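You operate a simulated robot arm through the tools that you are given. There is no shell and no other tool. Be economical: measure what you need, move in short steps, check, and stop when the job is done.

Carry out the task below with a simulated two-armed robot. There is one attempt and no reset: what you move stays moved.

Task
Take the green tin and leave it on the shelf under the drain valve. Stack the blue collar from the top of the right motor table on top of the green collar. Take the lid off the jar on the top of the right motor table and lay it down there. Take the pot labelled "Linseed" from the top of the right motor table and leave it on the housing shelf. Fetch the stone from the back of the sample bench and set it on top of the green pad there. Put the blue spanner on the top of the left motor table away on the top of the green trolley. Stack the carton labelled "Bolts" from the top of the left motor table on top of the carton that says "Sesame". Put the plug on the far mesh table away on the near guard shelf. The order is free. Set down upright: pot.

It is judged by the outcome, as a careful person would: the job done as asked, and still so three seconds after it is handed in. It fails if anything else is knocked over, pushed out of place, dropped, spilled or broken. A push-on lid holds only when it is set on centred and level and pressed home; a screw cap is set on level and turned clockwise until tight.

Robot
Two 7-joint arms with two-finger parallel grippers on one trunk, on a base that drives. Base frame: it is fixed to the floor where the robot stands at the start and does not move with it; the origin is under the middle of the robot, x ahead of it, y to its left, z up. Lengths are in m, angles in degrees, forces in N, time in s.
The left shoulder is at the start at [0.03, 0.119, 1.112], the right one opposite. With the tool pointing down near the work surface each hand reaches from about 0.1 to 0.6 m from the robot's upright axis, wherever it stands, measured 20 degrees to its own side. Places, roughly: blue spanner [-6, -5.5, 0.75]; carton [-6.25, -5.75, 0.75]; collar [-1.25, -5.5, 0.75]; green pad (9x6x4 cm) [-2.7, -8.4, 0.8]; green tin (6x6x5 cm) [0.5, 0.1, 1.2]; housing shelf (25x17 cm) [-5.28, -5.24, 0.98]; jar (6x6x10 cm) [-0.8, -6, 0.8]; near guard shelf (12x22 cm) [-6.92, -5.5, 0.62]; plug (3x3x4 cm) [-6.5, -1.8, 0.7]; pot [-1, -6, 0.75]; shelf under the drain valve (26x15 cm) [-0.3, -4.02, 0.36]; stone (5x4x4 cm) [-2.1, -8.3, 0.8]; top of the green trolley [-1.3, -8, 0.8]. Payload 3.43 kg a hand.
Tool frame (each hand has its own): the origin (TCP) lies between the finger pads and is the grasp point; the fingertips stand 0.03 m ahead of it; z points along the fingers, y is the line along which they close. Largest opening 0.094 m; finger width 0.028, thickness 0.01; the body of the gripper, 0.05 by 0.096 m, starts 0.055 m behind the TCP.
Orientation is told as [roll, pitch, yaw] about the base's x, y, z axes, in that order, counted from this pose: with the fingers straight down and closing along the base's y, the tool's x points along the base's -x, its y along +y and its z along -z.

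Tools
- The arms move only by the tool send_rows. It takes "left_plan", "right_plan" or both (then of equal length, played together; a hand with none holds still); each is a list of rows, each an object (a shift or turn left out is 0, a gripper value left out holds the last) with "slide": the shift along the tool's x, y, z in m, a list of three; "rotation": the turn, a rotation vector about the tool's x, y, z in degrees, a list of three; "jaw": the opening in per cent of the stroke, from 0 (shut) to 100 (fully open). In form: [{"slide": [tx, ty, tz], "rotation": [ax, ay, az], "jaw": jaw}, ...]. A call has 1 to 10 rows; each row shifts and turns the commanded pose from where the row before left it, along the tool's axes as they then stand. A row lasts 0.2 s, in which the tool goes at most 0.05 m and 8.6 degrees; a call with a longer step from one row to the next is refused whole, and so is a gripper value outside its range. Where a pose cannot be reached the arm comes as near as it can. A force on the tool above 40 N (or 10 N above the force at the start of the call, whichever is more), or a blocked arm, ends the call early, and 0.2 s more pass. Each finger travels about 0.072 m/s and halts on what it meets, pressing with about 21 N; the grip force reading is that of the motor and also rises with nothing between the fingers. The clock runs only during rows and for 0.2 s after the last one: add rows that do not move to give the fingers time. The reply holds the time, the measured pose of the TCP, the force on the tool along the base axes, the opening and the grip force, in the units named above and with some noise, with the torque about the TCP (base axes, N m) and any sound that the robot's microphone picked up, and new pictures: "show" is both (left out), scene, wrist or none (wrist: the cameras of the hands that moved).
- Cameras (640 x 400 px; columns grow to the right, rows downward): "scene" is now at [0.0453, 0.0195, 1.8197]; the picture's right is [0.28, -0.96, 0.00], its down [-0.71, -0.20, -0.67] and it looks along [0.65, 0.19, -0.74] (base axes); focal length 278 px, centre (320, 200). "left" rides on the left gripper at [0.076, -0.014, -0.103] in its tool frame; the picture's right is [0.18, 0.98, 0.00], its down [-0.75, 0.14, -0.64] and it looks along [-0.63, 0.12, 0.77] (tool axes); focal length 243 px, centre (320, 200). "right" rides on the right gripper at [0.076, 0.014, -0.103] in its tool frame; the picture's right is [-0.18, 0.98, 0.00], its down [-0.75, -0.14, -0.64] and it looks along [-0.63, -0.12, 0.77] (tool axes); focal length 243 px, centre (320, 200). There is no depth. A picture from a camera that has moved, and an enlarged one, comes with that camera's place and axes in the base frame and with its lens.
- raise_lower(by): slides the trunk up (or, below 0, down) by that many m; the arms and the scene camera ride with it, the base frame stays. It gives what a move gives, with no picture.
- base_move(legs): drives the robot by 1 to 6 legs, each [ahead, turn to the left] in m and degrees, along the robot's own axes; the way and the turn of a leg run together, so that a leg with both is an arc; at most 1.5 m and 180 degrees a leg. The arms and the cameras ride along, it lands a little off, and it stops where it bumps. It gives what a move gives, and a new picture of the scene camera.
- aim_head(pan, tilt): turns the head with the scene camera to pan (to the left, within 143 degrees either way) and tilt (down, from -29 to 69), counted from straight ahead of the robot. It gives what a move gives, and a new picture of the scene camera.
- enlarge(camera, box): a new picture of the part [left, top, right, bottom] of that camera's present view, enlarged. No time passes.
- job_done(): hands the job in; it is judged then, once.

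Work in short steps. Places have to be worked out from the pictures, the camera data and where the tool is seen: move nearer, look again, correct. Check each grasp and each placing, and mend what went wrong. You have 217 turns and 260 pictures in all, those below and enlarged ones among them. Open the grippers and draw the arms clear of the work before you hand the job in, unless the task says otherwise; then end with one line.

The tools are called after "Call:" as name(argument=value, ...) on one line, values as JSON. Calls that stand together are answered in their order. send_rows: Moves the arms, as the interface text tells. Its arguments: {"type":"object","properties":{"left_plan":{"type":"array","items":{"type":"object","properties":{"slide":{"type":"array","items":{"type":"number"}},"rotation":{"type":"array","items":{"type":"number"}},"jaw":{"type":"number"}}}},"right_plan":{"type":"array","items":{"type":"object","properties":{"slide":{"type":"array","items":{"type":"number"}},"rotation":{"type":"array","items":{"type":"number"}},"jaw":{"type":"number"}}}},"show":{"type":"string","enum":["both","scene","wrist","none"]}},"required":[]} The other tools are called the same way: raise_lower (by) slides the trunk up or down; base_move (legs) drives the base; aim_head (pan, tilt) turns the head that bears the scene camera; enlarge (camera, box) takes an enlarged picture of a part of a camera's view; job_done () hands the job in.

At the start:

```text
clock: 0.0
left_tcp_pos: [0.3153, 0.1807, 1.513]
left_orientation: [0.0, 0.0, 0.0]
left_ft_force: [-0.4, -0.4, -0.7]
left_torque: [-0.01, -0.04, 0.0]
left_grip_width: 0.0938
left_gripper_force: 0.1
right_tcp_pos: [0.3557, -0.0727, 1.4404]
right_orientation: [0.0, 0.0, -0.1]
right_ft_force: [-0.2, -0.3, -0.5]
right_torque: [-0.04, 0.01, 0.0]
right_grip_width: 0.0939
right_gripper_force: 0.0
trunk travel left (down, up): [-0.378, 0.032]
robot x, y, heading: [-0.0017, 0.0016, 0.1]
head pan, tilt: [16.0, 47.8]
```

scene: 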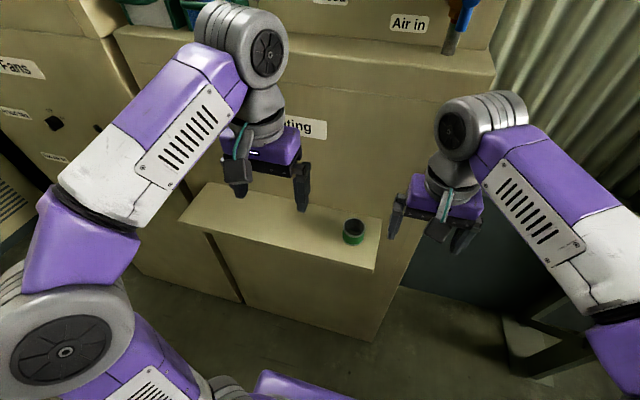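
right: 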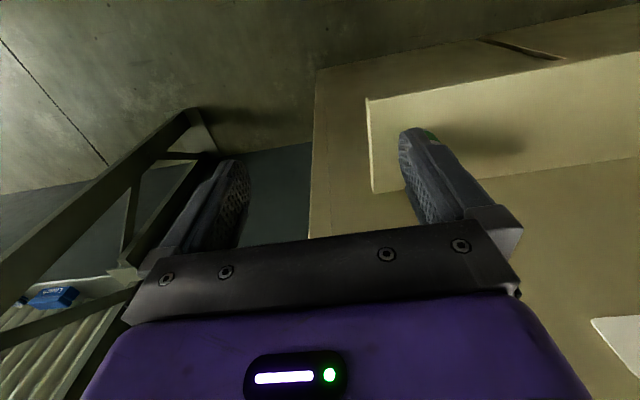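
left: 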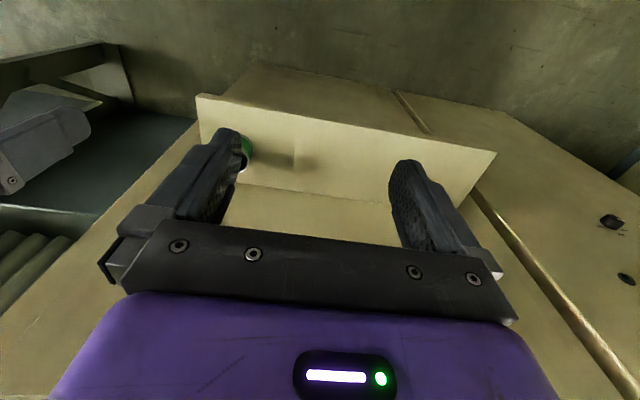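

The tin appears at about [0.50, 0.06, 1.2] in the scene view. I'll move the left hand above it and shift the right hand aside.

Call:
send_rows(left_plan=[{"slide": [-0.031, -0.02, 0.03]}, {"slide": [-0.031, -0.02, 0.03]}, {"slide": [-0.031, -0.02, 0.03]}, {"slide": [-0.031, -0.02, 0.03]}, {"slide": [-0.031, -0.02, 0.03]}, {"slide": [-0.031, -0.02, 0.02]}], right_plan=[{"slide": [0, -0.02, 0]}, {"slide": [0, -0.02, 0]}, {"slide": [0, -0.02, 0]}, {"slide": [0, -0.02, 0]}, {"slide": [0, -0.02, 0]}, {"slide": [0, -0.02, 0]}])

```text
clock: 1.4
left_tcp_pos: [0.5047, 0.0582, 1.3426]
left_orientation: [-0.1, 0.1, 0.0]
left_ft_force: [0.4, 0.0, -0.5]
left_torque: [0.03, 0.03, 0.01]
left_grip_width: 0.0941
left_gripper_force: 0.1
right_tcp_pos: [0.3576, -0.1963, 1.4399]
right_orientation: [0.1, 0.1, 0.0]
right_ft_force: [0.0, -0.8, -0.4]
right_torque: [0.02, 0.03, 0.02]
right_grip_width: 0.0938
right_gripper_force: 0.0
trunk travel left (down, up): [-0.378, 0.032]
robot x, y, heading: [-0.0004, -0.0002, -0.1]
head pan, tilt: [16.0, 47.8]
camera scene: at [0.0473, 0.0174, 1.8196], right [0.28, -0.96, 0.0], down [-0.71, -0.2, -0.67], along [0.65, 0.19, -0.74], focal length 278 px, centre (320, 200)
camera right: at [0.2831, -0.1807, 1.5414], right [0.18, 0.98, 0.0], down [0.75, -0.14, 0.64], along [0.63, -0.12, -0.77], focal length 243 px, centre (320, 200)
camera left: at [0.4286, 0.0431, 1.4462], right [-0.18, 0.98, 0.0], down [0.75, 0.14, 0.64], along [0.63, 0.12, -0.77], focal length 243 px, centre (320, 200)
```

scene: 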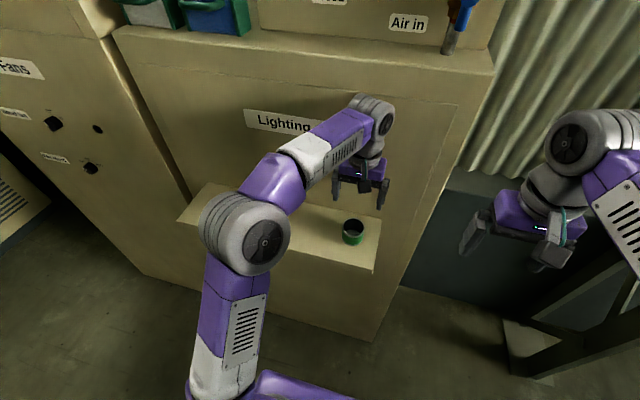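
right: 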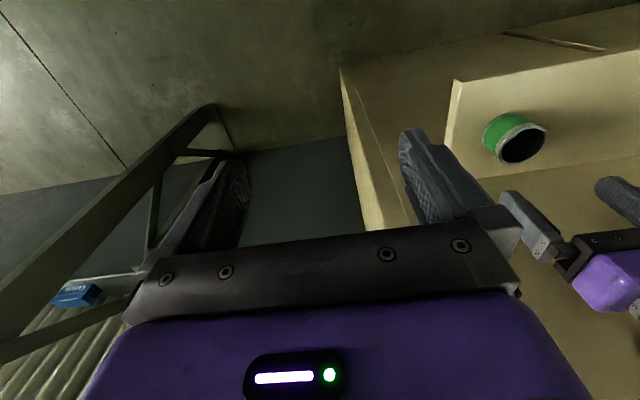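
left: 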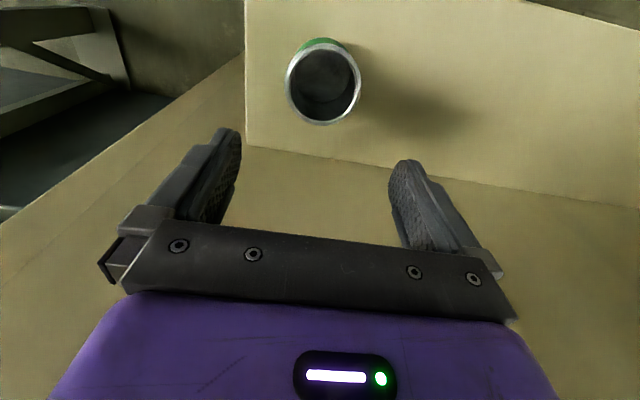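

Triangulating gives the tin rim centre at about [0.481, 0.058, 1.242]. I'll centre over it, descend and close.

Call:
send_rows(left_plan=[{"slide": [0.023, 0, 0.0]}, {"slide": [0, 0, 0.03]}, {"slide": [0, 0, 0.03]}, {"slide": [0, 0, 0.03]}, {"slide": [0, 0, 0.018]}, {"jaw": 30}, {"jaw": 30}, {"jaw": 30}], show="both")

```text
clock: 3.2
left_tcp_pos: [0.4783, 0.0598, 1.233]
left_orientation: [0.0, 0.1, 0.0]
left_ft_force: [0.3, -1.3, 0.1]
left_torque: [0.04, 0.01, -0.02]
left_grip_width: 0.055
left_gripper_force: 21.1
right_tcp_pos: [0.3559, -0.1922, 1.4412]
right_orientation: [0.0, 0.1, 0.0]
right_ft_force: [0.7, 0.5, 0.5]
right_torque: [0.01, -0.01, 0.03]
right_grip_width: 0.0941
right_gripper_force: 0.0
trunk travel left (down, up): [-0.378, 0.032]
robot x, y, heading: [-0.0001, 0.0018, 0.0]
head pan, tilt: [16.0, 47.8]
camera scene: at [0.0453, 0.0195, 1.8197], right [0.28, -0.96, 0.0], down [-0.71, -0.2, -0.67], along [0.65, 0.19, -0.74], focal length 278 px, centre (320, 200)
camera left: at [0.4023, 0.0448, 1.338], right [-0.18, 0.98, 0.0], down [0.75, 0.14, 0.64], along [0.63, 0.12, -0.77], focal length 243 px, centre (320, 200)
```

scene: 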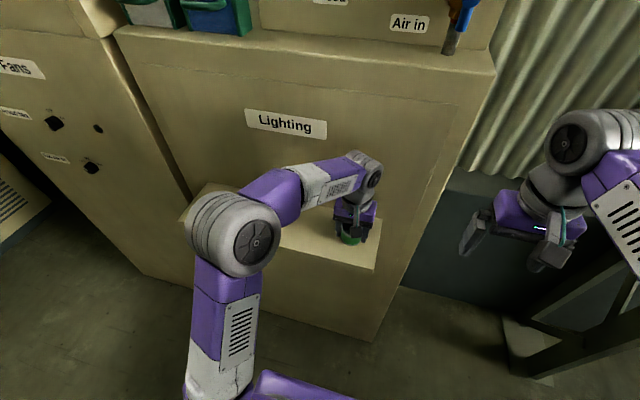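
left: 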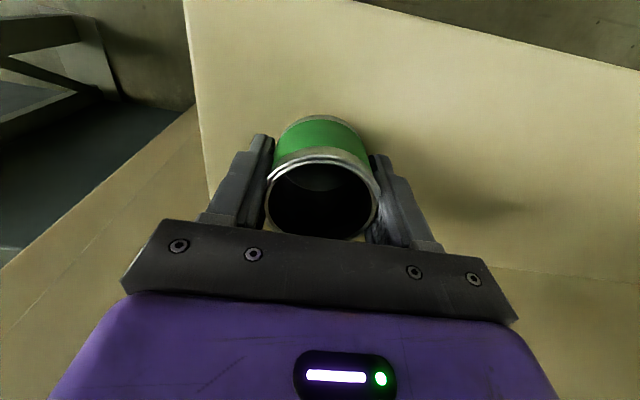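

Gripped at 5.5 cm width. I'll lift and draw back to a compact carry pose, then look around.

Call:
send_rows(left_plan=[{"slide": [0, 0, -0.04]}, {"slide": [0, 0, -0.04]}, {"slide": [0.04, 0, -0.02]}, {"slide": [0.04, 0.02, -0.0]}, {"slide": [0.04, 0.02, 0]}, {"slide": [0.04, 0.02, 0]}, {"slide": [0.02, 0.02, 0]}], right_plan=[{"slide": [0.02, 0, 0]}, {"slide": [0.02, 0, 0]}, {"slide": [0.02, 0, 0]}, {"slide": [0.02, 0, 0]}, {"slide": [0, 0, 0]}, {"slide": [0, 0, 0]}, {"slide": [0, 0, 0]}], show="none")

Call:
aim_head(pan=-100, tilt=25)

Call:
aim_head(pan=-143, tilt=15)

```text
clock: 4.8
left_tcp_pos: [0.2964, 0.1392, 1.3344]
left_orientation: [0.0, 0.0, 0.0]
left_ft_force: [0.0, 0.2, -0.7]
left_torque: [0.01, 0.01, 0.0]
left_grip_width: 0.0552
left_gripper_force: 20.9
right_tcp_pos: [0.275, -0.1929, 1.4408]
right_orientation: [0.1, 0.0, 0.0]
right_ft_force: [-0.6, -0.2, -1.1]
right_torque: [-0.02, 0.01, 0.0]
right_grip_width: 0.0939
right_gripper_force: 0.1
trunk travel left (down, up): [-0.378, 0.032]
robot x, y, heading: [-0.0017, 0.0006, -0.2]
head pan, tilt: [16.0, 47.8]
```

```text
clock: 6.8
left_tcp_pos: [0.2985, 0.1388, 1.3333]
left_orientation: [0.0, 0.0, 0.0]
left_ft_force: [-0.5, 0.2, -0.6]
left_torque: [0.01, -0.04, -0.02]
left_grip_width: 0.0549
left_gripper_force: 21.1
right_tcp_pos: [0.2751, -0.192, 1.4404]
right_orientation: [0.0, 0.0, 0.0]
right_ft_force: [0.4, -0.4, 0.4]
right_torque: [0.0, -0.02, -0.02]
right_grip_width: 0.0942
right_gripper_force: 0.1
trunk travel left (down, up): [-0.378, 0.032]
robot x, y, heading: [0.0016, 0.0012, -0.0]
head pan, tilt: [-100.0, 25.0]
camera scene: at [-0.0465, -0.093, 1.8541], right [-0.98, 0.17, 0.0], down [0.07, 0.42, -0.91], along [-0.16, -0.89, -0.42], focal length 278 px, centre (320, 200)
```

scene: 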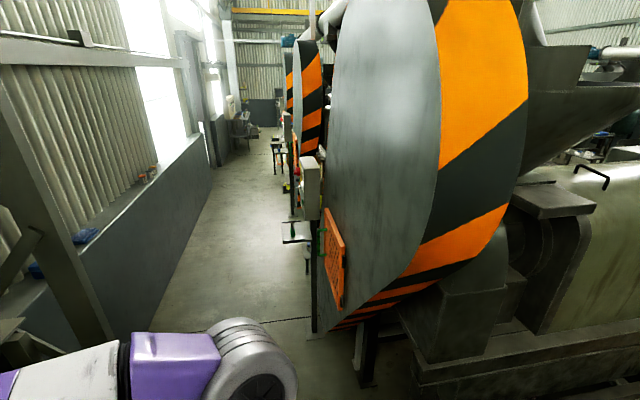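

```text
clock: 7.8
left_tcp_pos: [0.2991, 0.1374, 1.334]
left_orientation: [0.0, 0.0, 0.0]
left_ft_force: [0.6, 0.8, -0.2]
left_torque: [0.02, 0.01, 0.01]
left_grip_width: 0.0548
left_gripper_force: 20.9
right_tcp_pos: [0.2754, -0.193, 1.4395]
right_orientation: [0.0, -0.1, 0.0]
right_ft_force: [-0.2, -0.7, 0.4]
right_torque: [-0.01, 0.0, 0.04]
right_grip_width: 0.094
right_gripper_force: 0.0
trunk travel left (down, up): [-0.378, 0.032]
robot x, y, heading: [0.0001, -0.0024, 0.1]
head pan, tilt: [-143.0, 15.0]
camera scene: at [-0.1051, -0.0586, 1.8703], right [-0.6, 0.8, 0.0], down [0.21, 0.16, -0.97], along [-0.77, -0.58, -0.26], focal length 278 px, centre (320, 200)
```

scene: 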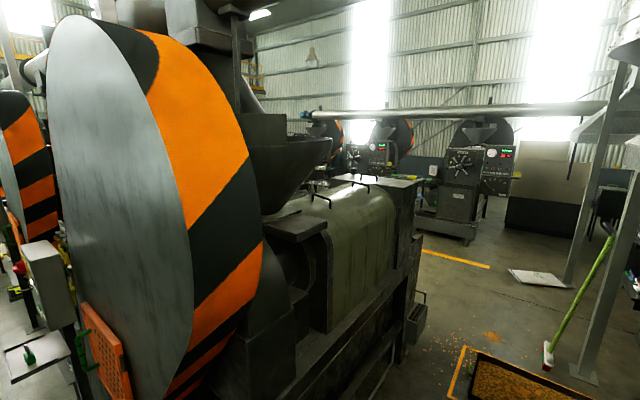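

A corridor runs toward −y with machines on its −x side. I'll look along it enlarged.

Call:
aim_head(pan=-90, tilt=15)

Call:
enlarge(camera="scene", box=[220, 120, 420, 300])

```text
clock: 9.1
left_tcp_pos: [0.2985, 0.1393, 1.3335]
left_orientation: [0.1, 0.0, 0.0]
left_ft_force: [0.1, -1.0, -0.2]
left_torque: [0.02, -0.02, 0.02]
left_grip_width: 0.055
left_gripper_force: 21.3
right_tcp_pos: [0.2747, -0.1941, 1.4405]
right_orientation: [0.0, 0.0, 0.0]
right_ft_force: [0.2, 0.3, 0.2]
right_torque: [-0.02, -0.02, 0.0]
right_grip_width: 0.0944
right_gripper_force: 0.1
trunk travel left (down, up): [-0.378, 0.032]
robot x, y, heading: [-0.0012, 0.0032, 0.2]
head pan, tilt: [-90.0, 15.0]
camera scene: at [-0.0307, -0.0957, 1.8704], right [-1.0, 0.0, 0.0], down [0.0, 0.26, -0.97], along [0.0, -0.97, -0.26], focal length 278 px, centre (320, 200)
```

scene: 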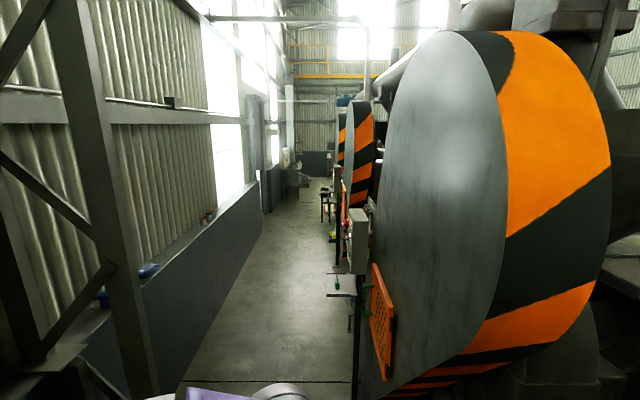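

```text
2.22 times, centred on (320, 210) of scene
camera zoom: at [-0.0307, -0.0957, 1.8704], right [-1.0, 0.0, 0.0], down [0.0, 0.26, -0.97], along [0.0, -0.97, -0.26], focal length 619 px, centre (320, 178)
```

zoom: 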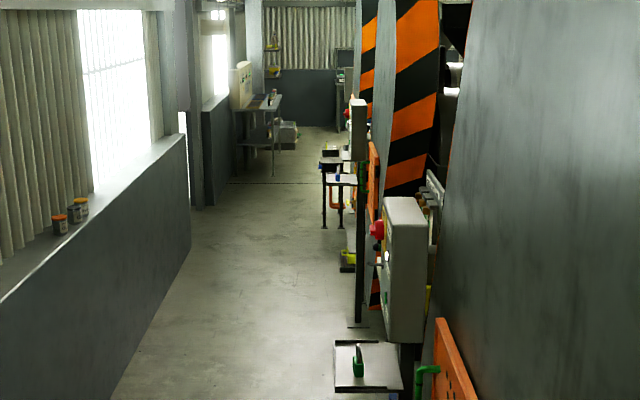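

The corridor floor looks free between about x=−0.1 and x=1.0. I'll turn right, angle over to x≈0.45 and face −y.

Call:
base_move(legs=[[0, -60], [0.85, 0], [0, -30]])

Call:
aim_head(pan=-15, tilt=25)

```text
clock: 16.1
left_tcp_pos: [0.6817, -0.9148, 1.333]
left_orientation: [0.2, 0.6, -60.5]
left_ft_force: [-0.1, 0.2, -0.7]
left_torque: [-0.02, 0.03, 0.0]
left_grip_width: 0.0548
left_gripper_force: 20.4
right_tcp_pos: [0.3816, -1.0619, 1.4406]
right_orientation: [0.0, 0.1, -60.3]
right_ft_force: [1.0, -1.7, -0.4]
right_torque: [0.0, 0.02, 0.01]
right_grip_width: 0.0937
right_gripper_force: 0.0
trunk travel left (down, up): [-0.378, 0.032]
robot x, y, heading: [0.4094, -0.7303, -60.4]
head pan, tilt: [-90.0, 15.0]
stopped in leg 2: the force on the tool passed its limit at 45 N (the readings are from after the stop); the commanded pose is now the measured one
camera scene: at [0.3167, -0.75, 1.8704], right [-0.49, 0.87, 0.0], down [0.22, 0.13, -0.97], along [-0.84, -0.48, -0.26], focal length 278 px, centre (320, 200)
```

scene: 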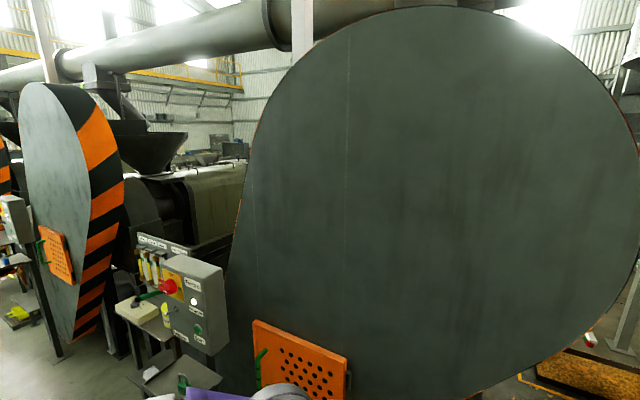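

```text
clock: 17.6
left_tcp_pos: [0.6816, -0.9156, 1.3335]
left_orientation: [0.4, 0.4, -60.5]
left_ft_force: [-0.1, 0.2, -0.3]
left_torque: [0.04, 0.0, -0.02]
left_grip_width: 0.0547
left_gripper_force: 20.4
right_tcp_pos: [0.3809, -1.0626, 1.4414]
right_orientation: [0.0, 0.1, -60.4]
right_ft_force: [-0.7, -0.4, 0.5]
right_torque: [0.01, -0.02, -0.04]
right_grip_width: 0.094
right_gripper_force: 0.1
trunk travel left (down, up): [-0.378, 0.032]
robot x, y, heading: [0.4135, -0.7284, -60.4]
head pan, tilt: [-15.0, 25.0]
camera scene: at [0.4207, -0.793, 1.8541], right [-0.97, -0.25, 0.0], down [-0.11, 0.41, -0.91], along [0.23, -0.88, -0.42], focal length 278 px, centre (320, 200)
```

scene: 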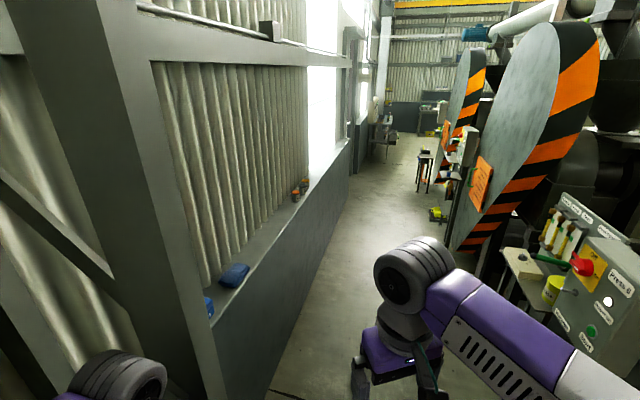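

The left hand touched the steel column. I'll back off slightly and check the tin.

Call:
base_move(legs=[[-0.15, 0], [0, -40]])

Call:
enlarge(camera="left", box=[0, 0, 640, 400])

```text
clock: 20.8
left_tcp_pos: [0.4231, -0.9137, 1.3335]
left_orientation: [0.1, 0.5, -100.6]
left_ft_force: [0.1, 0.1, -1.4]
left_torque: [0.04, -0.01, 0.0]
left_grip_width: 0.0545
left_gripper_force: 21.0
right_tcp_pos: [0.0991, -0.8354, 1.4412]
right_orientation: [0.0, 0.0, -100.5]
right_ft_force: [-0.1, -0.1, 0.3]
right_torque: [0.03, 0.0, -0.01]
right_grip_width: 0.094
right_gripper_force: 0.1
trunk travel left (down, up): [-0.378, 0.032]
robot x, y, heading: [0.3349, -0.5985, -100.2]
head pan, tilt: [-15.0, 25.0]
camera scene: at [0.3045, -0.6545, 1.8541], right [-0.9, 0.43, 0.0], down [0.18, 0.38, -0.91], along [-0.39, -0.82, -0.42], focal length 278 px, centre (320, 200)
```

scene: 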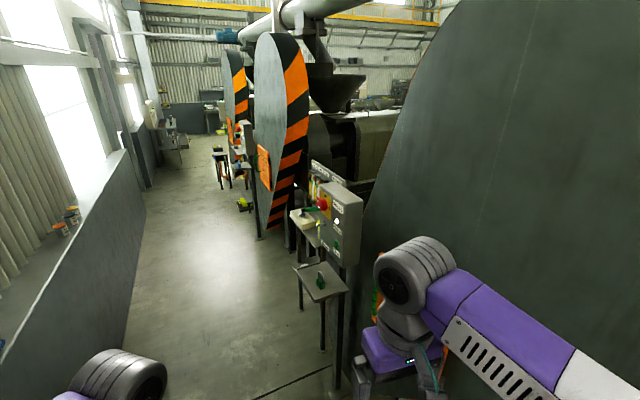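

```text
1.00 times, centred on (320, 200) of left (not enlarged: the box is as wide or as high as the picture)
camera zoom: at [0.4225, -0.8383, 1.4381], right [1.0, 0.0, 0.0], down [0.0, -0.77, 0.64], along [0.0, -0.64, -0.77], focal length 243 px, centre (320, 200)
```

zoom: 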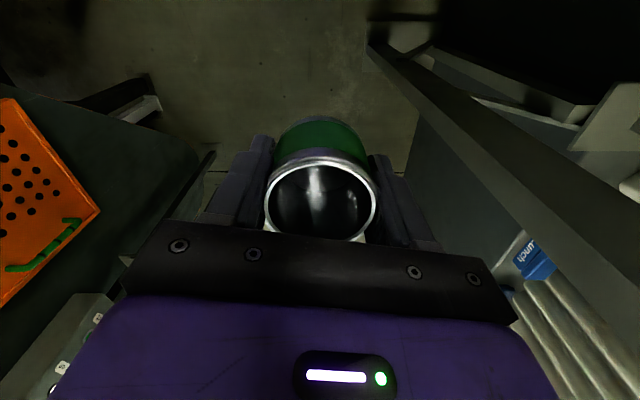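

Tin intact. I'll continue down the corridor at x≈0.3.

Call:
base_move(legs=[[0, 8], [1.4, 0], [0.8, 0]])

```text
clock: 32.3
left_tcp_pos: [0.3704, -3.1093, 1.3342]
left_orientation: [0.3, 0.4, -92.6]
left_ft_force: [-0.2, -0.2, -1.0]
left_torque: [0.04, -0.02, -0.03]
left_grip_width: 0.0546
left_gripper_force: 21.7
right_tcp_pos: [0.0386, -3.0752, 1.441]
right_orientation: [-0.1, 0.0, -92.5]
right_ft_force: [0.0, -0.1, -0.3]
right_torque: [-0.02, 0.02, 0.01]
right_grip_width: 0.0941
right_gripper_force: 0.0
trunk travel left (down, up): [-0.378, 0.032]
robot x, y, heading: [0.2447, -2.8082, -92.3]
head pan, tilt: [-15.0, 25.0]
camera scene: at [0.2165, -2.8682, 1.8541], right [-0.95, 0.3, 0.0], down [0.13, 0.4, -0.91], along [-0.27, -0.86, -0.42], focal length 278 px, centre (320, 200)
```

scene: 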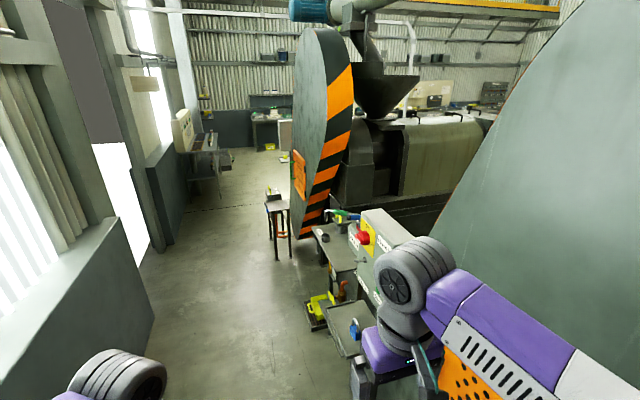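

I see a low shelf with a yellow thing at about [-0.2,-4.2], likely the drain shelf. I'll move closer and look sideways.

Call:
base_move(legs=[[0, 10], [0.9, 0]])

Call:
aim_head(pan=-70, tilt=50)

```text
clock: 37.8
left_tcp_pos: [0.5399, -3.9728, 1.3349]
left_orientation: [0.2, 0.5, -82.4]
left_ft_force: [-0.4, -0.1, -0.2]
left_torque: [-0.03, -0.01, 0.0]
left_grip_width: 0.0548
left_gripper_force: 20.8
right_tcp_pos: [0.2087, -3.9974, 1.4418]
right_orientation: [0.1, 0.0, -82.4]
right_ft_force: [0.0, 0.3, 0.0]
right_torque: [-0.02, -0.02, -0.02]
right_grip_width: 0.0939
right_gripper_force: 0.1
trunk travel left (down, up): [-0.378, 0.032]
robot x, y, heading: [0.3649, -3.699, -82.2]
head pan, tilt: [-15.0, 25.0]
camera scene: at [0.3469, -3.7623, 1.8541], right [-0.99, 0.13, 0.0], down [0.05, 0.42, -0.91], along [-0.12, -0.9, -0.42], focal length 278 px, centre (320, 200)
```

scene: 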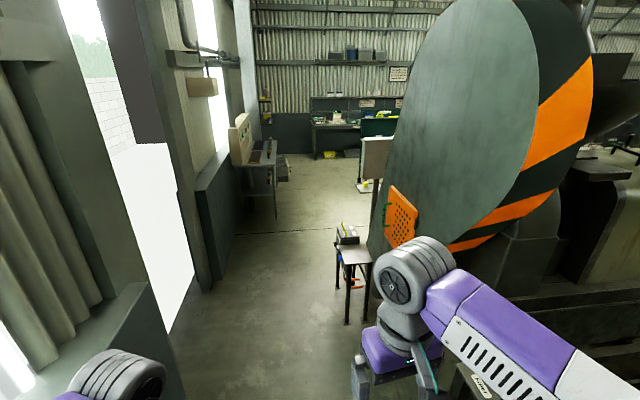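

```text
clock: 39.0
left_tcp_pos: [0.5403, -3.9735, 1.3339]
left_orientation: [0.1, 0.6, -82.5]
left_ft_force: [0.6, -0.2, -0.6]
left_torque: [-0.04, -0.03, 0.01]
left_grip_width: 0.0547
left_gripper_force: 20.7
right_tcp_pos: [0.2093, -3.9985, 1.4413]
right_orientation: [0.0, 0.1, -82.3]
right_ft_force: [0.5, -0.1, 0.1]
right_torque: [-0.02, 0.02, 0.0]
right_grip_width: 0.0941
right_gripper_force: 0.1
trunk travel left (down, up): [-0.378, 0.032]
robot x, y, heading: [0.3628, -3.7004, -82.0]
head pan, tilt: [-70.0, 50.0]
camera scene: at [0.2906, -3.7069, 1.8167], right [-0.47, 0.89, 0.0], down [0.68, 0.36, -0.64], along [-0.57, -0.3, -0.77], focal length 278 px, centre (320, 200)
```

scene: 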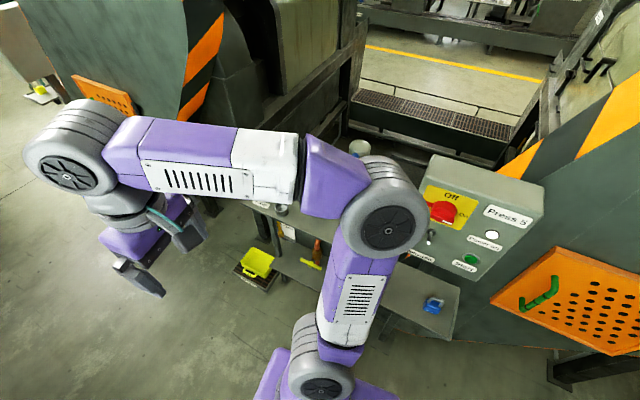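

The right arm blocks the view, so I'll turn to face the machine (−x).

Call:
base_move(legs=[[0.25, 0], [0, -95]])

Call:
aim_head(pan=0, tilt=50)

```text
clock: 44.9
left_tcp_pos: [0.1086, -4.1021, 1.3326]
left_orientation: [0.2, 0.5, -177.6]
left_ft_force: [0.2, -0.7, -0.8]
left_torque: [0.02, 0.01, 0.0]
left_grip_width: 0.0547
left_gripper_force: 20.7
right_tcp_pos: [0.113, -3.7684, 1.4402]
right_orientation: [0.0, 0.1, -177.4]
right_ft_force: [0.4, 0.1, 0.7]
right_torque: [0.03, 0.01, -0.01]
right_grip_width: 0.094
right_gripper_force: 0.0
trunk travel left (down, up): [-0.378, 0.032]
robot x, y, heading: [0.3993, -3.9488, -177.2]
head pan, tilt: [-70.0, 50.0]
camera scene: at [0.3969, -3.8786, 1.8166], right [0.92, 0.39, 0.0], down [0.29, -0.71, -0.64], along [-0.25, 0.59, -0.77], focal length 278 px, centre (320, 200)
```

scene: 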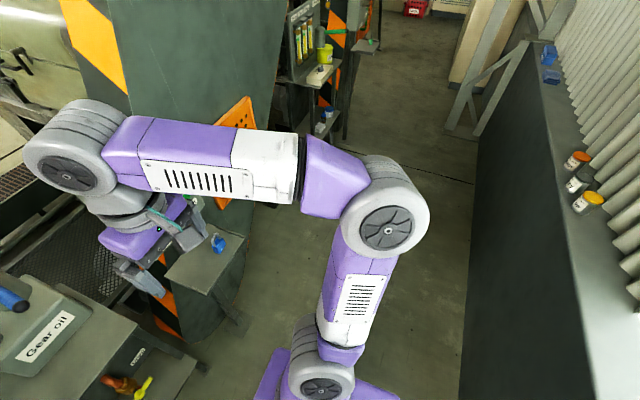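

```text
clock: 46.3
left_tcp_pos: [0.1079, -4.1021, 1.334]
left_orientation: [0.2, 0.5, -177.5]
left_ft_force: [0.1, 0.0, 0.0]
left_torque: [0.02, -0.01, 0.01]
left_grip_width: 0.0543
left_gripper_force: 20.9
right_tcp_pos: [0.1126, -3.769, 1.4402]
right_orientation: [0.0, 0.1, -177.5]
right_ft_force: [0.0, 0.1, 0.7]
right_torque: [-0.02, 0.03, 0.0]
right_grip_width: 0.094
right_gripper_force: 0.0
trunk travel left (down, up): [-0.378, 0.032]
robot x, y, heading: [0.3978, -3.9503, -177.5]
head pan, tilt: [0.0, 50.0]
camera scene: at [0.3497, -3.9532, 1.8166], right [-0.05, 1.0, 0.0], down [0.77, 0.03, -0.64], along [-0.64, -0.03, -0.77], focal length 278 px, centre (320, 200)
```

scene: 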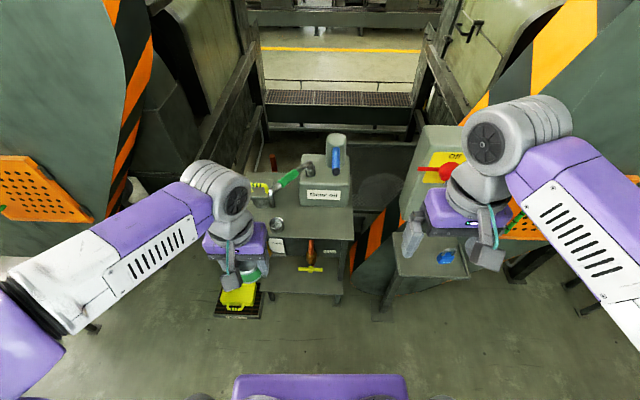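

Ahead is a gear-oil bench with a valve with a yellow handle and a lower shelf. I'll zoom in.

Call:
enlarge(camera="scene", box=[200, 140, 360, 340])

```text
2.00 times, centred on (280, 240) of scene
camera zoom: at [0.3497, -3.9532, 1.8166], right [-0.05, 1.0, 0.0], down [0.77, 0.03, -0.64], along [-0.64, -0.03, -0.77], focal length 557 px, centre (400, 120)
```

zoom: 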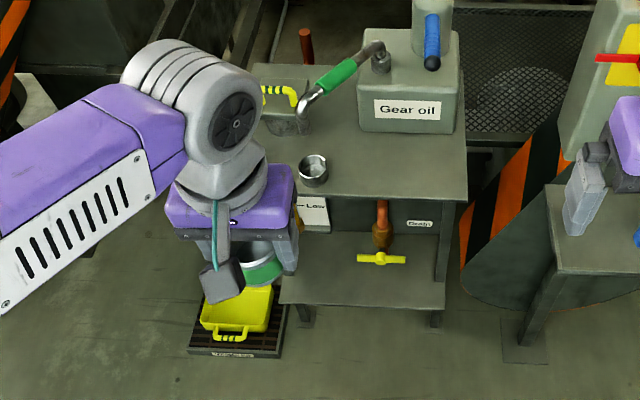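

The shelf under the "Drain" valve spans roughly x −0.22…−0.37, with the bench top above its back half. I'll drive forward a bit and lower the trunk.

Call:
base_move(legs=[[0.12, 0]])

Call:
raise_lower(by=-0.37)

Call:
aim_head(pan=0, tilt=45)

Call:
enlarge(camera="left", box=[0, 0, 640, 400])

```text
clock: 47.5
left_tcp_pos: [-0.0084, -4.1063, 1.3352]
left_orientation: [0.1, 0.4, -177.5]
left_ft_force: [-1.1, 0.4, -0.2]
left_torque: [-0.04, 0.01, -0.01]
left_grip_width: 0.0546
left_gripper_force: 21.6
right_tcp_pos: [-0.0044, -3.7751, 1.44]
right_orientation: [-0.1, 0.0, -177.2]
right_ft_force: [0.4, -0.1, -0.2]
right_torque: [-0.05, 0.0, 0.0]
right_grip_width: 0.094
right_gripper_force: 0.1
trunk travel left (down, up): [-0.378, 0.032]
robot x, y, heading: [0.2764, -3.9562, -177.4]
head pan, tilt: [0.0, 50.0]
camera scene: at [0.2322, -3.9588, 1.8167], right [-0.05, 1.0, 0.0], down [0.76, 0.04, -0.64], along [-0.64, -0.03, -0.77], focal length 278 px, centre (320, 200)
```

scene: 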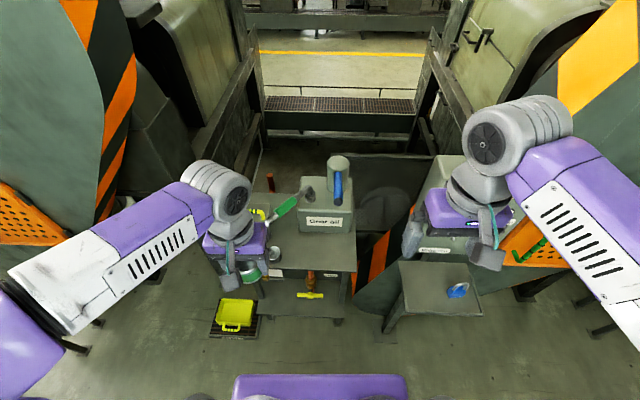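

```text
clock: 51.1
left_tcp_pos: [-0.0116, -4.1072, 0.9639]
left_orientation: [0.2, 0.4, -177.5]
left_ft_force: [-0.5, 0.0, -0.2]
left_torque: [-0.02, -0.02, 0.04]
left_grip_width: 0.0546
left_gripper_force: 20.7
right_tcp_pos: [-0.0054, -3.7743, 1.0708]
right_orientation: [0.0, 0.0, -177.4]
right_ft_force: [-0.5, 0.1, -0.6]
right_torque: [0.0, -0.01, 0.01]
right_grip_width: 0.0941
right_gripper_force: 0.0
trunk travel left (down, up): [-0.008, 0.402]
robot x, y, heading: [0.2768, -3.9514, -177.3]
head pan, tilt: [0.0, 50.0]
```

```text
clock: 51.8
left_tcp_pos: [-0.0104, -4.108, 0.9627]
left_orientation: [0.2, 0.5, -177.5]
left_ft_force: [-0.2, -0.1, 0.4]
left_torque: [0.0, 0.0, 0.03]
left_grip_width: 0.0546
left_gripper_force: 20.8
right_tcp_pos: [-0.0053, -3.7751, 1.0702]
right_orientation: [0.0, 0.0, -177.3]
right_ft_force: [-0.1, -0.3, 0.4]
right_torque: [0.0, -0.03, -0.01]
right_grip_width: 0.094
right_gripper_force: 0.1
trunk travel left (down, up): [-0.008, 0.402]
robot x, y, heading: [0.2784, -3.9504, -177.3]
head pan, tilt: [0.0, 45.0]
camera scene: at [0.2266, -3.959, 1.4535], right [-0.05, 1.0, 0.0], down [0.71, 0.03, -0.71], along [-0.71, -0.03, -0.71], focal length 278 px, centre (320, 200)
```

scene: 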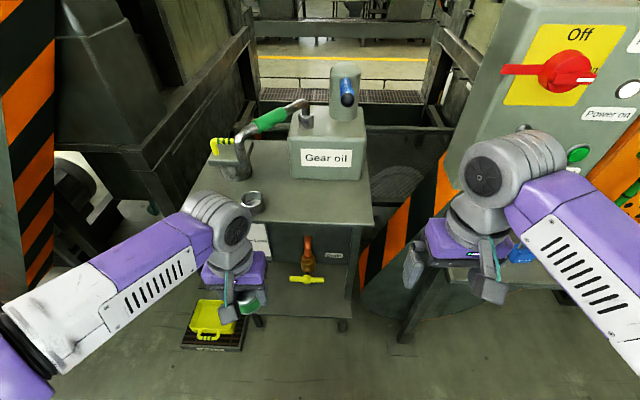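

```text
1.00 times, centred on (320, 200) of left (not enlarged: the box is as wide or as high as the picture)
camera zoom: at [0.0646, -4.0902, 1.0682], right [0.23, -0.97, 0.0], down [-0.75, -0.17, 0.64], along [-0.62, -0.15, -0.77], focal length 243 px, centre (320, 200)
```

zoom: 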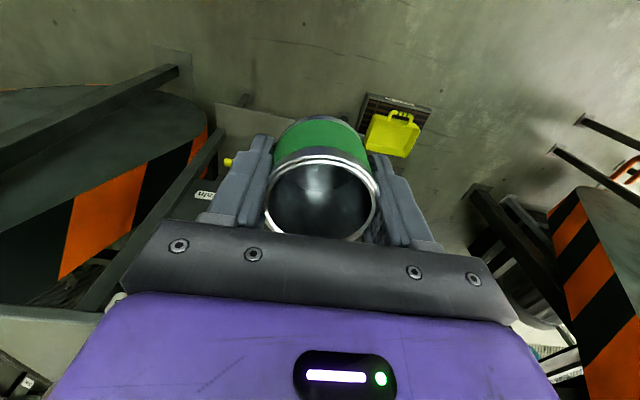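

I need a more exact shelf geometry, so I'll enlarge the bench.

Call:
enlarge(camera="scene", box=[180, 150, 400, 350])

```text
2.00 times, centred on (290, 250) of scene
camera zoom: at [0.2266, -3.959, 1.4535], right [-0.05, 1.0, 0.0], down [0.71, 0.03, -0.71], along [-0.71, -0.03, -0.71], focal length 557 px, centre (380, 100)
```

zoom: 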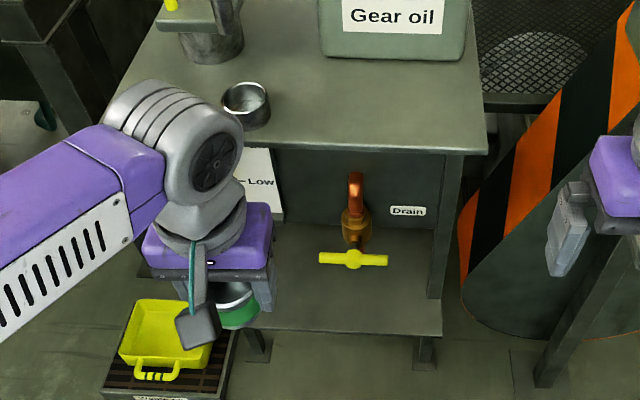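

The bench top is at z≈1.0 with its front edge at x≈−0.16, so the shelf (z≈0.36) must be entered from the front under it. I'll lower the left hand in front of the bench and look.

Call:
send_rows(left_plan=[{"slide": [0, 0, 0.045]}, {"slide": [0, 0, 0.045]}, {"slide": [0, 0, 0.045]}, {"slide": [0, 0, 0.045]}, {"slide": [0, 0, 0.045]}, {"slide": [0, 0, 0.045]}, {"slide": [0, 0, 0.045]}, {"slide": [0, 0, 0.045]}, {"slide": [0, 0, 0.04]}])

```text
clock: 53.8
left_tcp_pos: [-0.0076, -4.1095, 0.5627]
left_orientation: [0.1, 0.4, -177.5]
left_ft_force: [0.2, 1.0, -0.1]
left_torque: [0.02, -0.02, 0.0]
left_grip_width: 0.0547
left_gripper_force: 21.2
right_tcp_pos: [-0.005, -3.774, 1.0712]
right_orientation: [0.0, 0.0, -177.2]
right_ft_force: [0.6, -1.0, -0.4]
right_torque: [0.0, 0.01, -0.01]
right_grip_width: 0.094
right_gripper_force: 0.1
trunk travel left (down, up): [-0.008, 0.402]
robot x, y, heading: [0.2793, -3.9551, -177.5]
head pan, tilt: [0.0, 45.0]
camera scene: at [0.2263, -3.9591, 1.4535], right [-0.05, 1.0, 0.0], down [0.71, 0.03, -0.71], along [-0.71, -0.03, -0.71], focal length 278 px, centre (320, 200)
camera left: at [0.0669, -4.0919, 0.6677], right [0.23, -0.97, 0.0], down [-0.75, -0.17, 0.64], along [-0.62, -0.15, -0.77], focal length 243 px, centre (320, 200)
```

scene: 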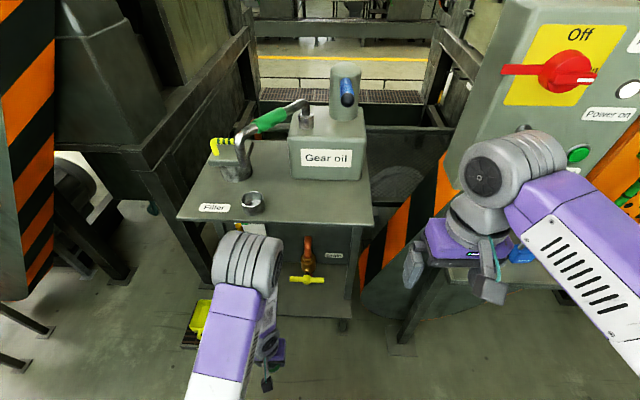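
left: 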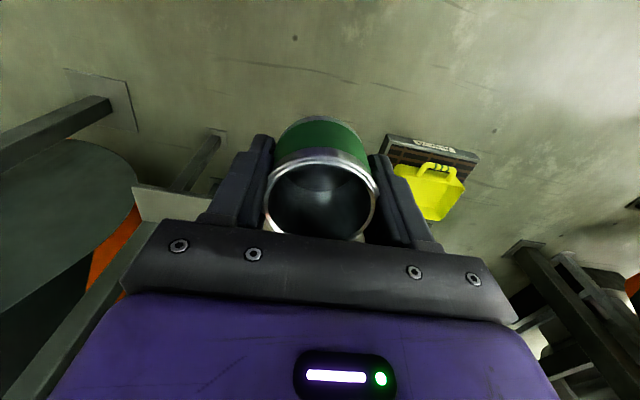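

The shelf's front-right corner fits [-0.22,-3.86,0.36]. I'll use the right wrist camera to locate the valve.

Call:
send_rows(right_plan=[{"slide": [0.0, -0.0, 0.04]}, {"slide": [0.0, -0.0, 0.04]}, {"slide": [0.0, -0.0, 0.04]}, {"slide": [0.0, -0.0, 0.04]}, {"slide": [0.0, -0.0, 0.04]}, {"slide": [0.0, -0.0, 0.04]}], show="wrist")

Call:
enlarge(camera="scene", box=[180, 200, 380, 340])

```text
clock: 55.1
left_tcp_pos: [-0.0076, -4.1091, 0.5642]
left_orientation: [0.1, 0.6, -177.4]
left_ft_force: [-0.3, 0.0, -1.6]
left_torque: [-0.01, 0.0, 0.01]
left_grip_width: 0.0548
left_gripper_force: 20.9
right_tcp_pos: [-0.0069, -3.7744, 0.8296]
right_orientation: [0.0, 0.0, -177.4]
right_ft_force: [0.3, -0.5, 0.6]
right_torque: [-0.03, -0.02, -0.02]
right_grip_width: 0.0939
right_gripper_force: 0.0
trunk travel left (down, up): [-0.008, 0.402]
robot x, y, heading: [0.2777, -3.9569, -177.0]
head pan, tilt: [0.0, 45.0]
camera right: at [0.072, -3.7843, 0.9315], right [-0.14, -0.99, 0.0], down [-0.76, 0.11, 0.64], along [-0.64, 0.09, -0.77], focal length 243 px, centre (320, 200)
```

right: 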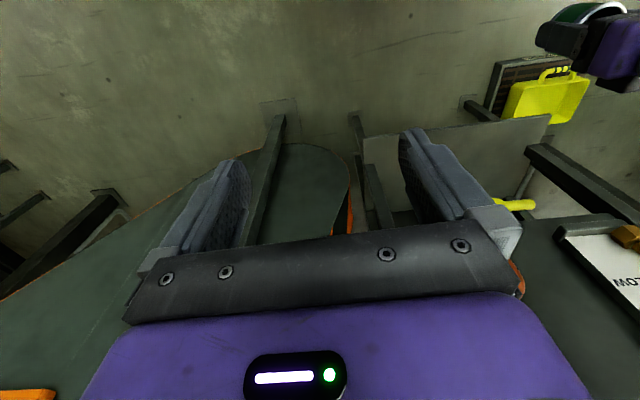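

```text
2.86 times, centred on (280, 270) of scene
camera zoom: at [0.2263, -3.959, 1.4535], right [-0.05, 1.0, 0.0], down [0.71, 0.03, -0.71], along [-0.71, -0.03, -0.71], focal length 796 px, centre (434, 0)
```

zoom: 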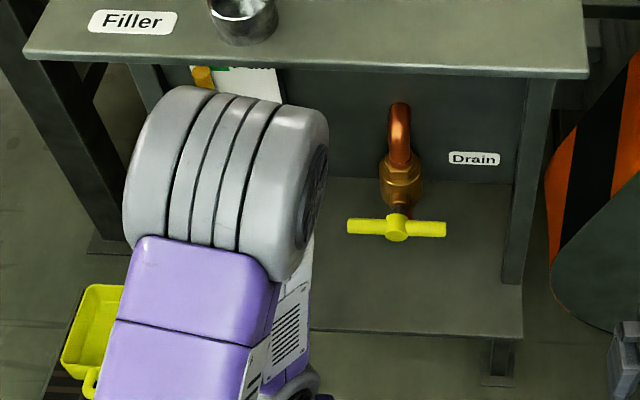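

The valve handle's end is at [-0.212,-4.071,0.655] and the bench leg is near y≈−4.27. I'll go in at y≈−4.16, between them, starting by lowering in front.

Call:
send_rows(left_plan=[{"slide": [0, 0.025, 0.04]}, {"slide": [0, 0.025, 0.04]}, {"slide": [0, 0, 0.035]}], right_plan=[{"slide": [0.0, -0.0, -0.04]}, {"slide": [0.0, -0.0, -0.04]}, {"slide": [0.0, -0.0, -0.04]}], show="scene")

```text
clock: 56.0
left_tcp_pos: [-0.0052, -4.1599, 0.4484]
left_orientation: [0.2, 0.4, -177.4]
left_ft_force: [-0.3, 0.1, -0.3]
left_torque: [-0.03, 0.02, 0.01]
left_grip_width: 0.0548
left_gripper_force: 20.6
right_tcp_pos: [-0.0071, -3.7754, 0.9511]
right_orientation: [0.0, 0.1, -177.3]
right_ft_force: [0.4, -0.1, -0.2]
right_torque: [-0.01, -0.01, -0.01]
right_grip_width: 0.094
right_gripper_force: 0.0
trunk travel left (down, up): [-0.008, 0.402]
robot x, y, heading: [0.2769, -3.9545, -177.4]
head pan, tilt: [0.0, 45.0]
camera scene: at [0.2266, -3.9592, 1.4535], right [-0.05, 1.0, 0.0], down [0.71, 0.03, -0.71], along [-0.71, -0.03, -0.71], focal length 278 px, centre (320, 200)
```

scene: 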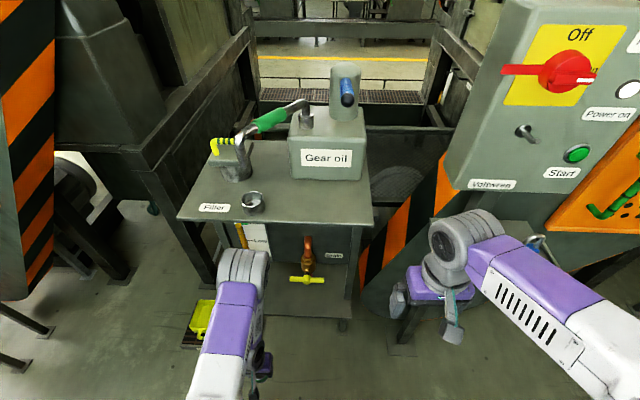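

I'll advance under the bench halfway and check clearance.

Call:
send_rows(left_plan=[{"slide": [-0.04, 0, 0]}, {"slide": [-0.04, 0, 0]}, {"slide": [-0.04, 0, 0]}, {"slide": [-0.03, 0, 0]}], show="both")

```text
clock: 57.0
left_tcp_pos: [-0.1537, -4.1647, 0.4476]
left_orientation: [0.1, 0.6, -177.5]
left_ft_force: [-1.1, 0.2, -1.2]
left_torque: [-0.05, 0.01, -0.04]
left_grip_width: 0.0546
left_gripper_force: 21.1
right_tcp_pos: [-0.0076, -3.7758, 0.9505]
right_orientation: [0.1, 0.0, -177.3]
right_ft_force: [0.9, 0.7, -0.6]
right_torque: [0.02, 0.01, 0.0]
right_grip_width: 0.094
right_gripper_force: 0.1
trunk travel left (down, up): [-0.008, 0.402]
robot x, y, heading: [0.2779, -3.9548, -177.3]
head pan, tilt: [0.0, 45.0]
camera scene: at [0.2265, -3.9591, 1.4535], right [-0.05, 1.0, 0.0], down [0.71, 0.03, -0.71], along [-0.71, -0.03, -0.71], focal length 278 px, centre (320, 200)
camera left: at [-0.0796, -4.1472, 0.5524], right [0.23, -0.97, 0.0], down [-0.75, -0.17, 0.64], along [-0.62, -0.15, -0.77], focal length 243 px, centre (320, 200)
```

scene: 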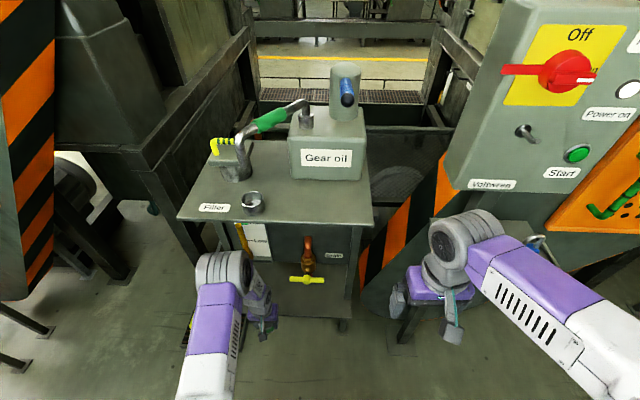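
left: 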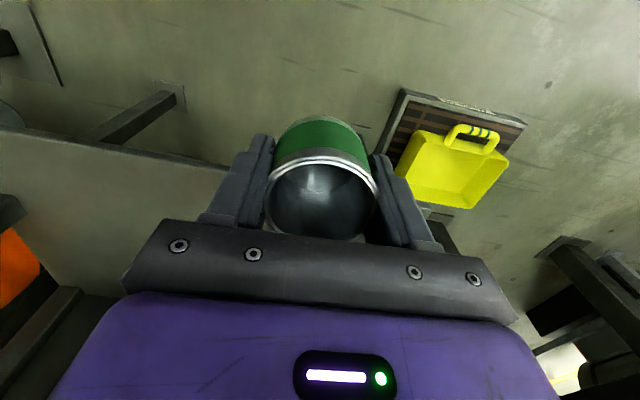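

The shelf front edge is confirmed at x≈−0.217. I'll advance to x≈−0.275 and then lower until contact.

Call:
send_rows(left_plan=[{"slide": [-0.04, 0, 0]}, {"slide": [-0.04, 0, 0]}, {"slide": [-0.04, 0, 0]}, {"slide": [0, 0, 0.02]}, {"slide": [0, 0, 0.015]}], show="both")

```text
clock: 58.1
left_tcp_pos: [-0.2722, -4.1719, 0.4191]
left_orientation: [0.3, -0.2, -177.6]
left_ft_force: [-1.3, -0.3, -1.0]
left_torque: [-0.04, -0.12, 0.01]
left_grip_width: 0.0545
left_gripper_force: 21.4
right_tcp_pos: [-0.0012, -3.774, 0.9527]
right_orientation: [0.0, -0.4, -177.2]
right_ft_force: [0.0, -0.3, 0.4]
right_torque: [-0.01, -0.01, 0.0]
right_grip_width: 0.0941
right_gripper_force: 0.0
trunk travel left (down, up): [-0.008, 0.402]
robot x, y, heading: [0.2793, -3.9551, -177.3]
head pan, tilt: [0.0, 45.0]
camera scene: at [0.236, -3.9575, 1.4546], right [-0.05, 1.0, 0.0], down [0.7, 0.03, -0.71], along [-0.71, -0.03, -0.7], focal length 278 px, centre (320, 200)
camera left: at [-0.1974, -4.1532, 0.5226], right [0.23, -0.97, 0.0], down [-0.74, -0.17, 0.64], along [-0.63, -0.15, -0.76], focal length 243 px, centre (320, 200)
```

scene: 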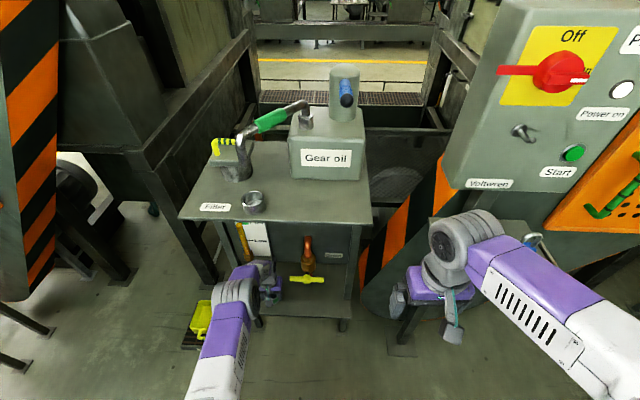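
left: 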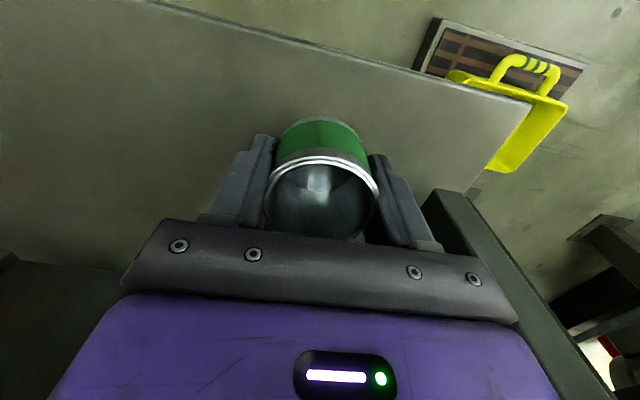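

The robot leaned back slightly, so the wrist is probably touching the level-gauge plate. I'll back out to x≈−0.245 and check.

Call:
send_rows(left_plan=[{"slide": [0.027, -0.012, 0]}, {}], show="scene")

Call:
enlarge(camera="scene", box=[180, 200, 380, 340])

```text
clock: 58.8
left_tcp_pos: [-0.2476, -4.1588, 0.4125]
left_orientation: [0.1, 0.4, -177.5]
left_ft_force: [-0.3, -0.9, -0.2]
left_torque: [0.0, 0.0, 0.03]
left_grip_width: 0.0548
left_gripper_force: 21.0
right_tcp_pos: [-0.0074, -3.7747, 0.9496]
right_orientation: [-0.1, 0.0, -177.4]
right_ft_force: [0.7, -0.4, -0.4]
right_torque: [-0.02, 0.0, 0.02]
right_grip_width: 0.0939
right_gripper_force: 0.2
trunk travel left (down, up): [-0.008, 0.402]
robot x, y, heading: [0.2783, -3.9545, -176.9]
head pan, tilt: [0.0, 45.0]
camera scene: at [0.226, -3.9591, 1.4534], right [-0.05, 1.0, 0.0], down [0.71, 0.03, -0.71], along [-0.71, -0.03, -0.71], focal length 278 px, centre (320, 200)
```

scene: 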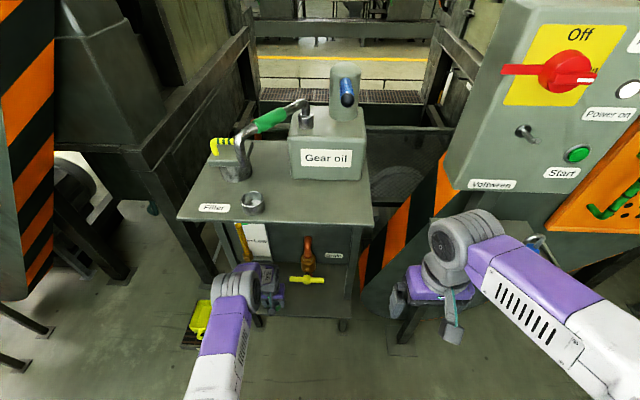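

```text
2.86 times, centred on (280, 270) of scene
camera zoom: at [0.226, -3.9591, 1.4534], right [-0.05, 1.0, 0.0], down [0.71, 0.03, -0.71], along [-0.71, -0.03, -0.71], focal length 796 px, centre (434, 0)
```

zoom: 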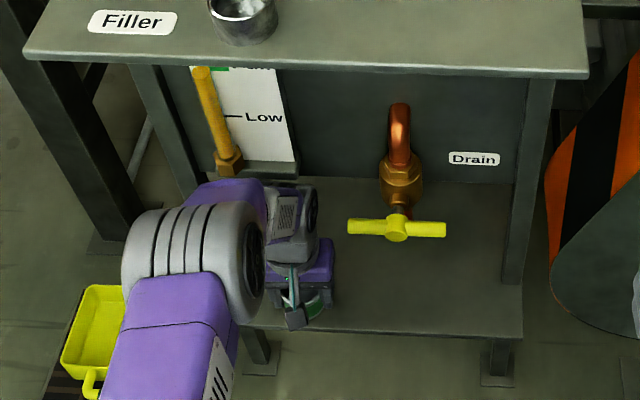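

Free again with clearance to the valve. I'll lower in small steps to contact.

Call:
send_rows(left_plan=[{"slide": [0, 0, 0.006]}, {"slide": [0, 0, 0.004]}, {}], show="wrist")

```text
clock: 59.5
left_tcp_pos: [-0.2471, -4.1598, 0.4015]
left_orientation: [0.2, 0.3, -177.4]
left_ft_force: [-0.5, 1.0, 0.3]
left_torque: [0.0, -0.01, 0.01]
left_grip_width: 0.0545
left_gripper_force: 20.6
right_tcp_pos: [-0.0066, -3.7759, 0.9506]
right_orientation: [0.0, 0.0, -177.4]
right_ft_force: [0.2, 0.1, -0.8]
right_torque: [-0.02, 0.01, 0.02]
right_grip_width: 0.0938
right_gripper_force: 0.0
trunk travel left (down, up): [-0.008, 0.402]
robot x, y, heading: [0.2811, -3.9561, -177.4]
head pan, tilt: [0.0, 45.0]
camera left: at [-0.1725, -4.1404, 0.5064], right [0.23, -0.97, 0.0], down [-0.75, -0.17, 0.64], along [-0.62, -0.15, -0.77], focal length 243 px, centre (320, 200)
```

left: 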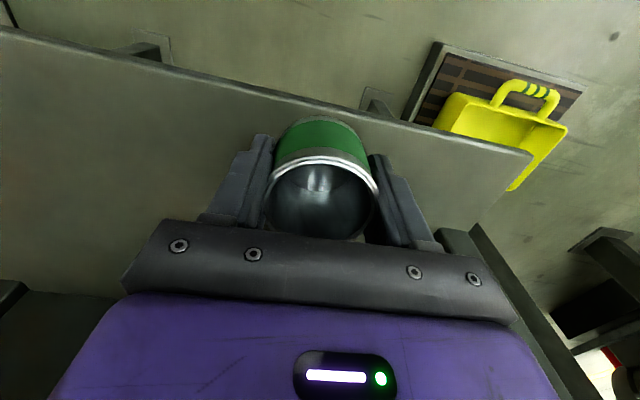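

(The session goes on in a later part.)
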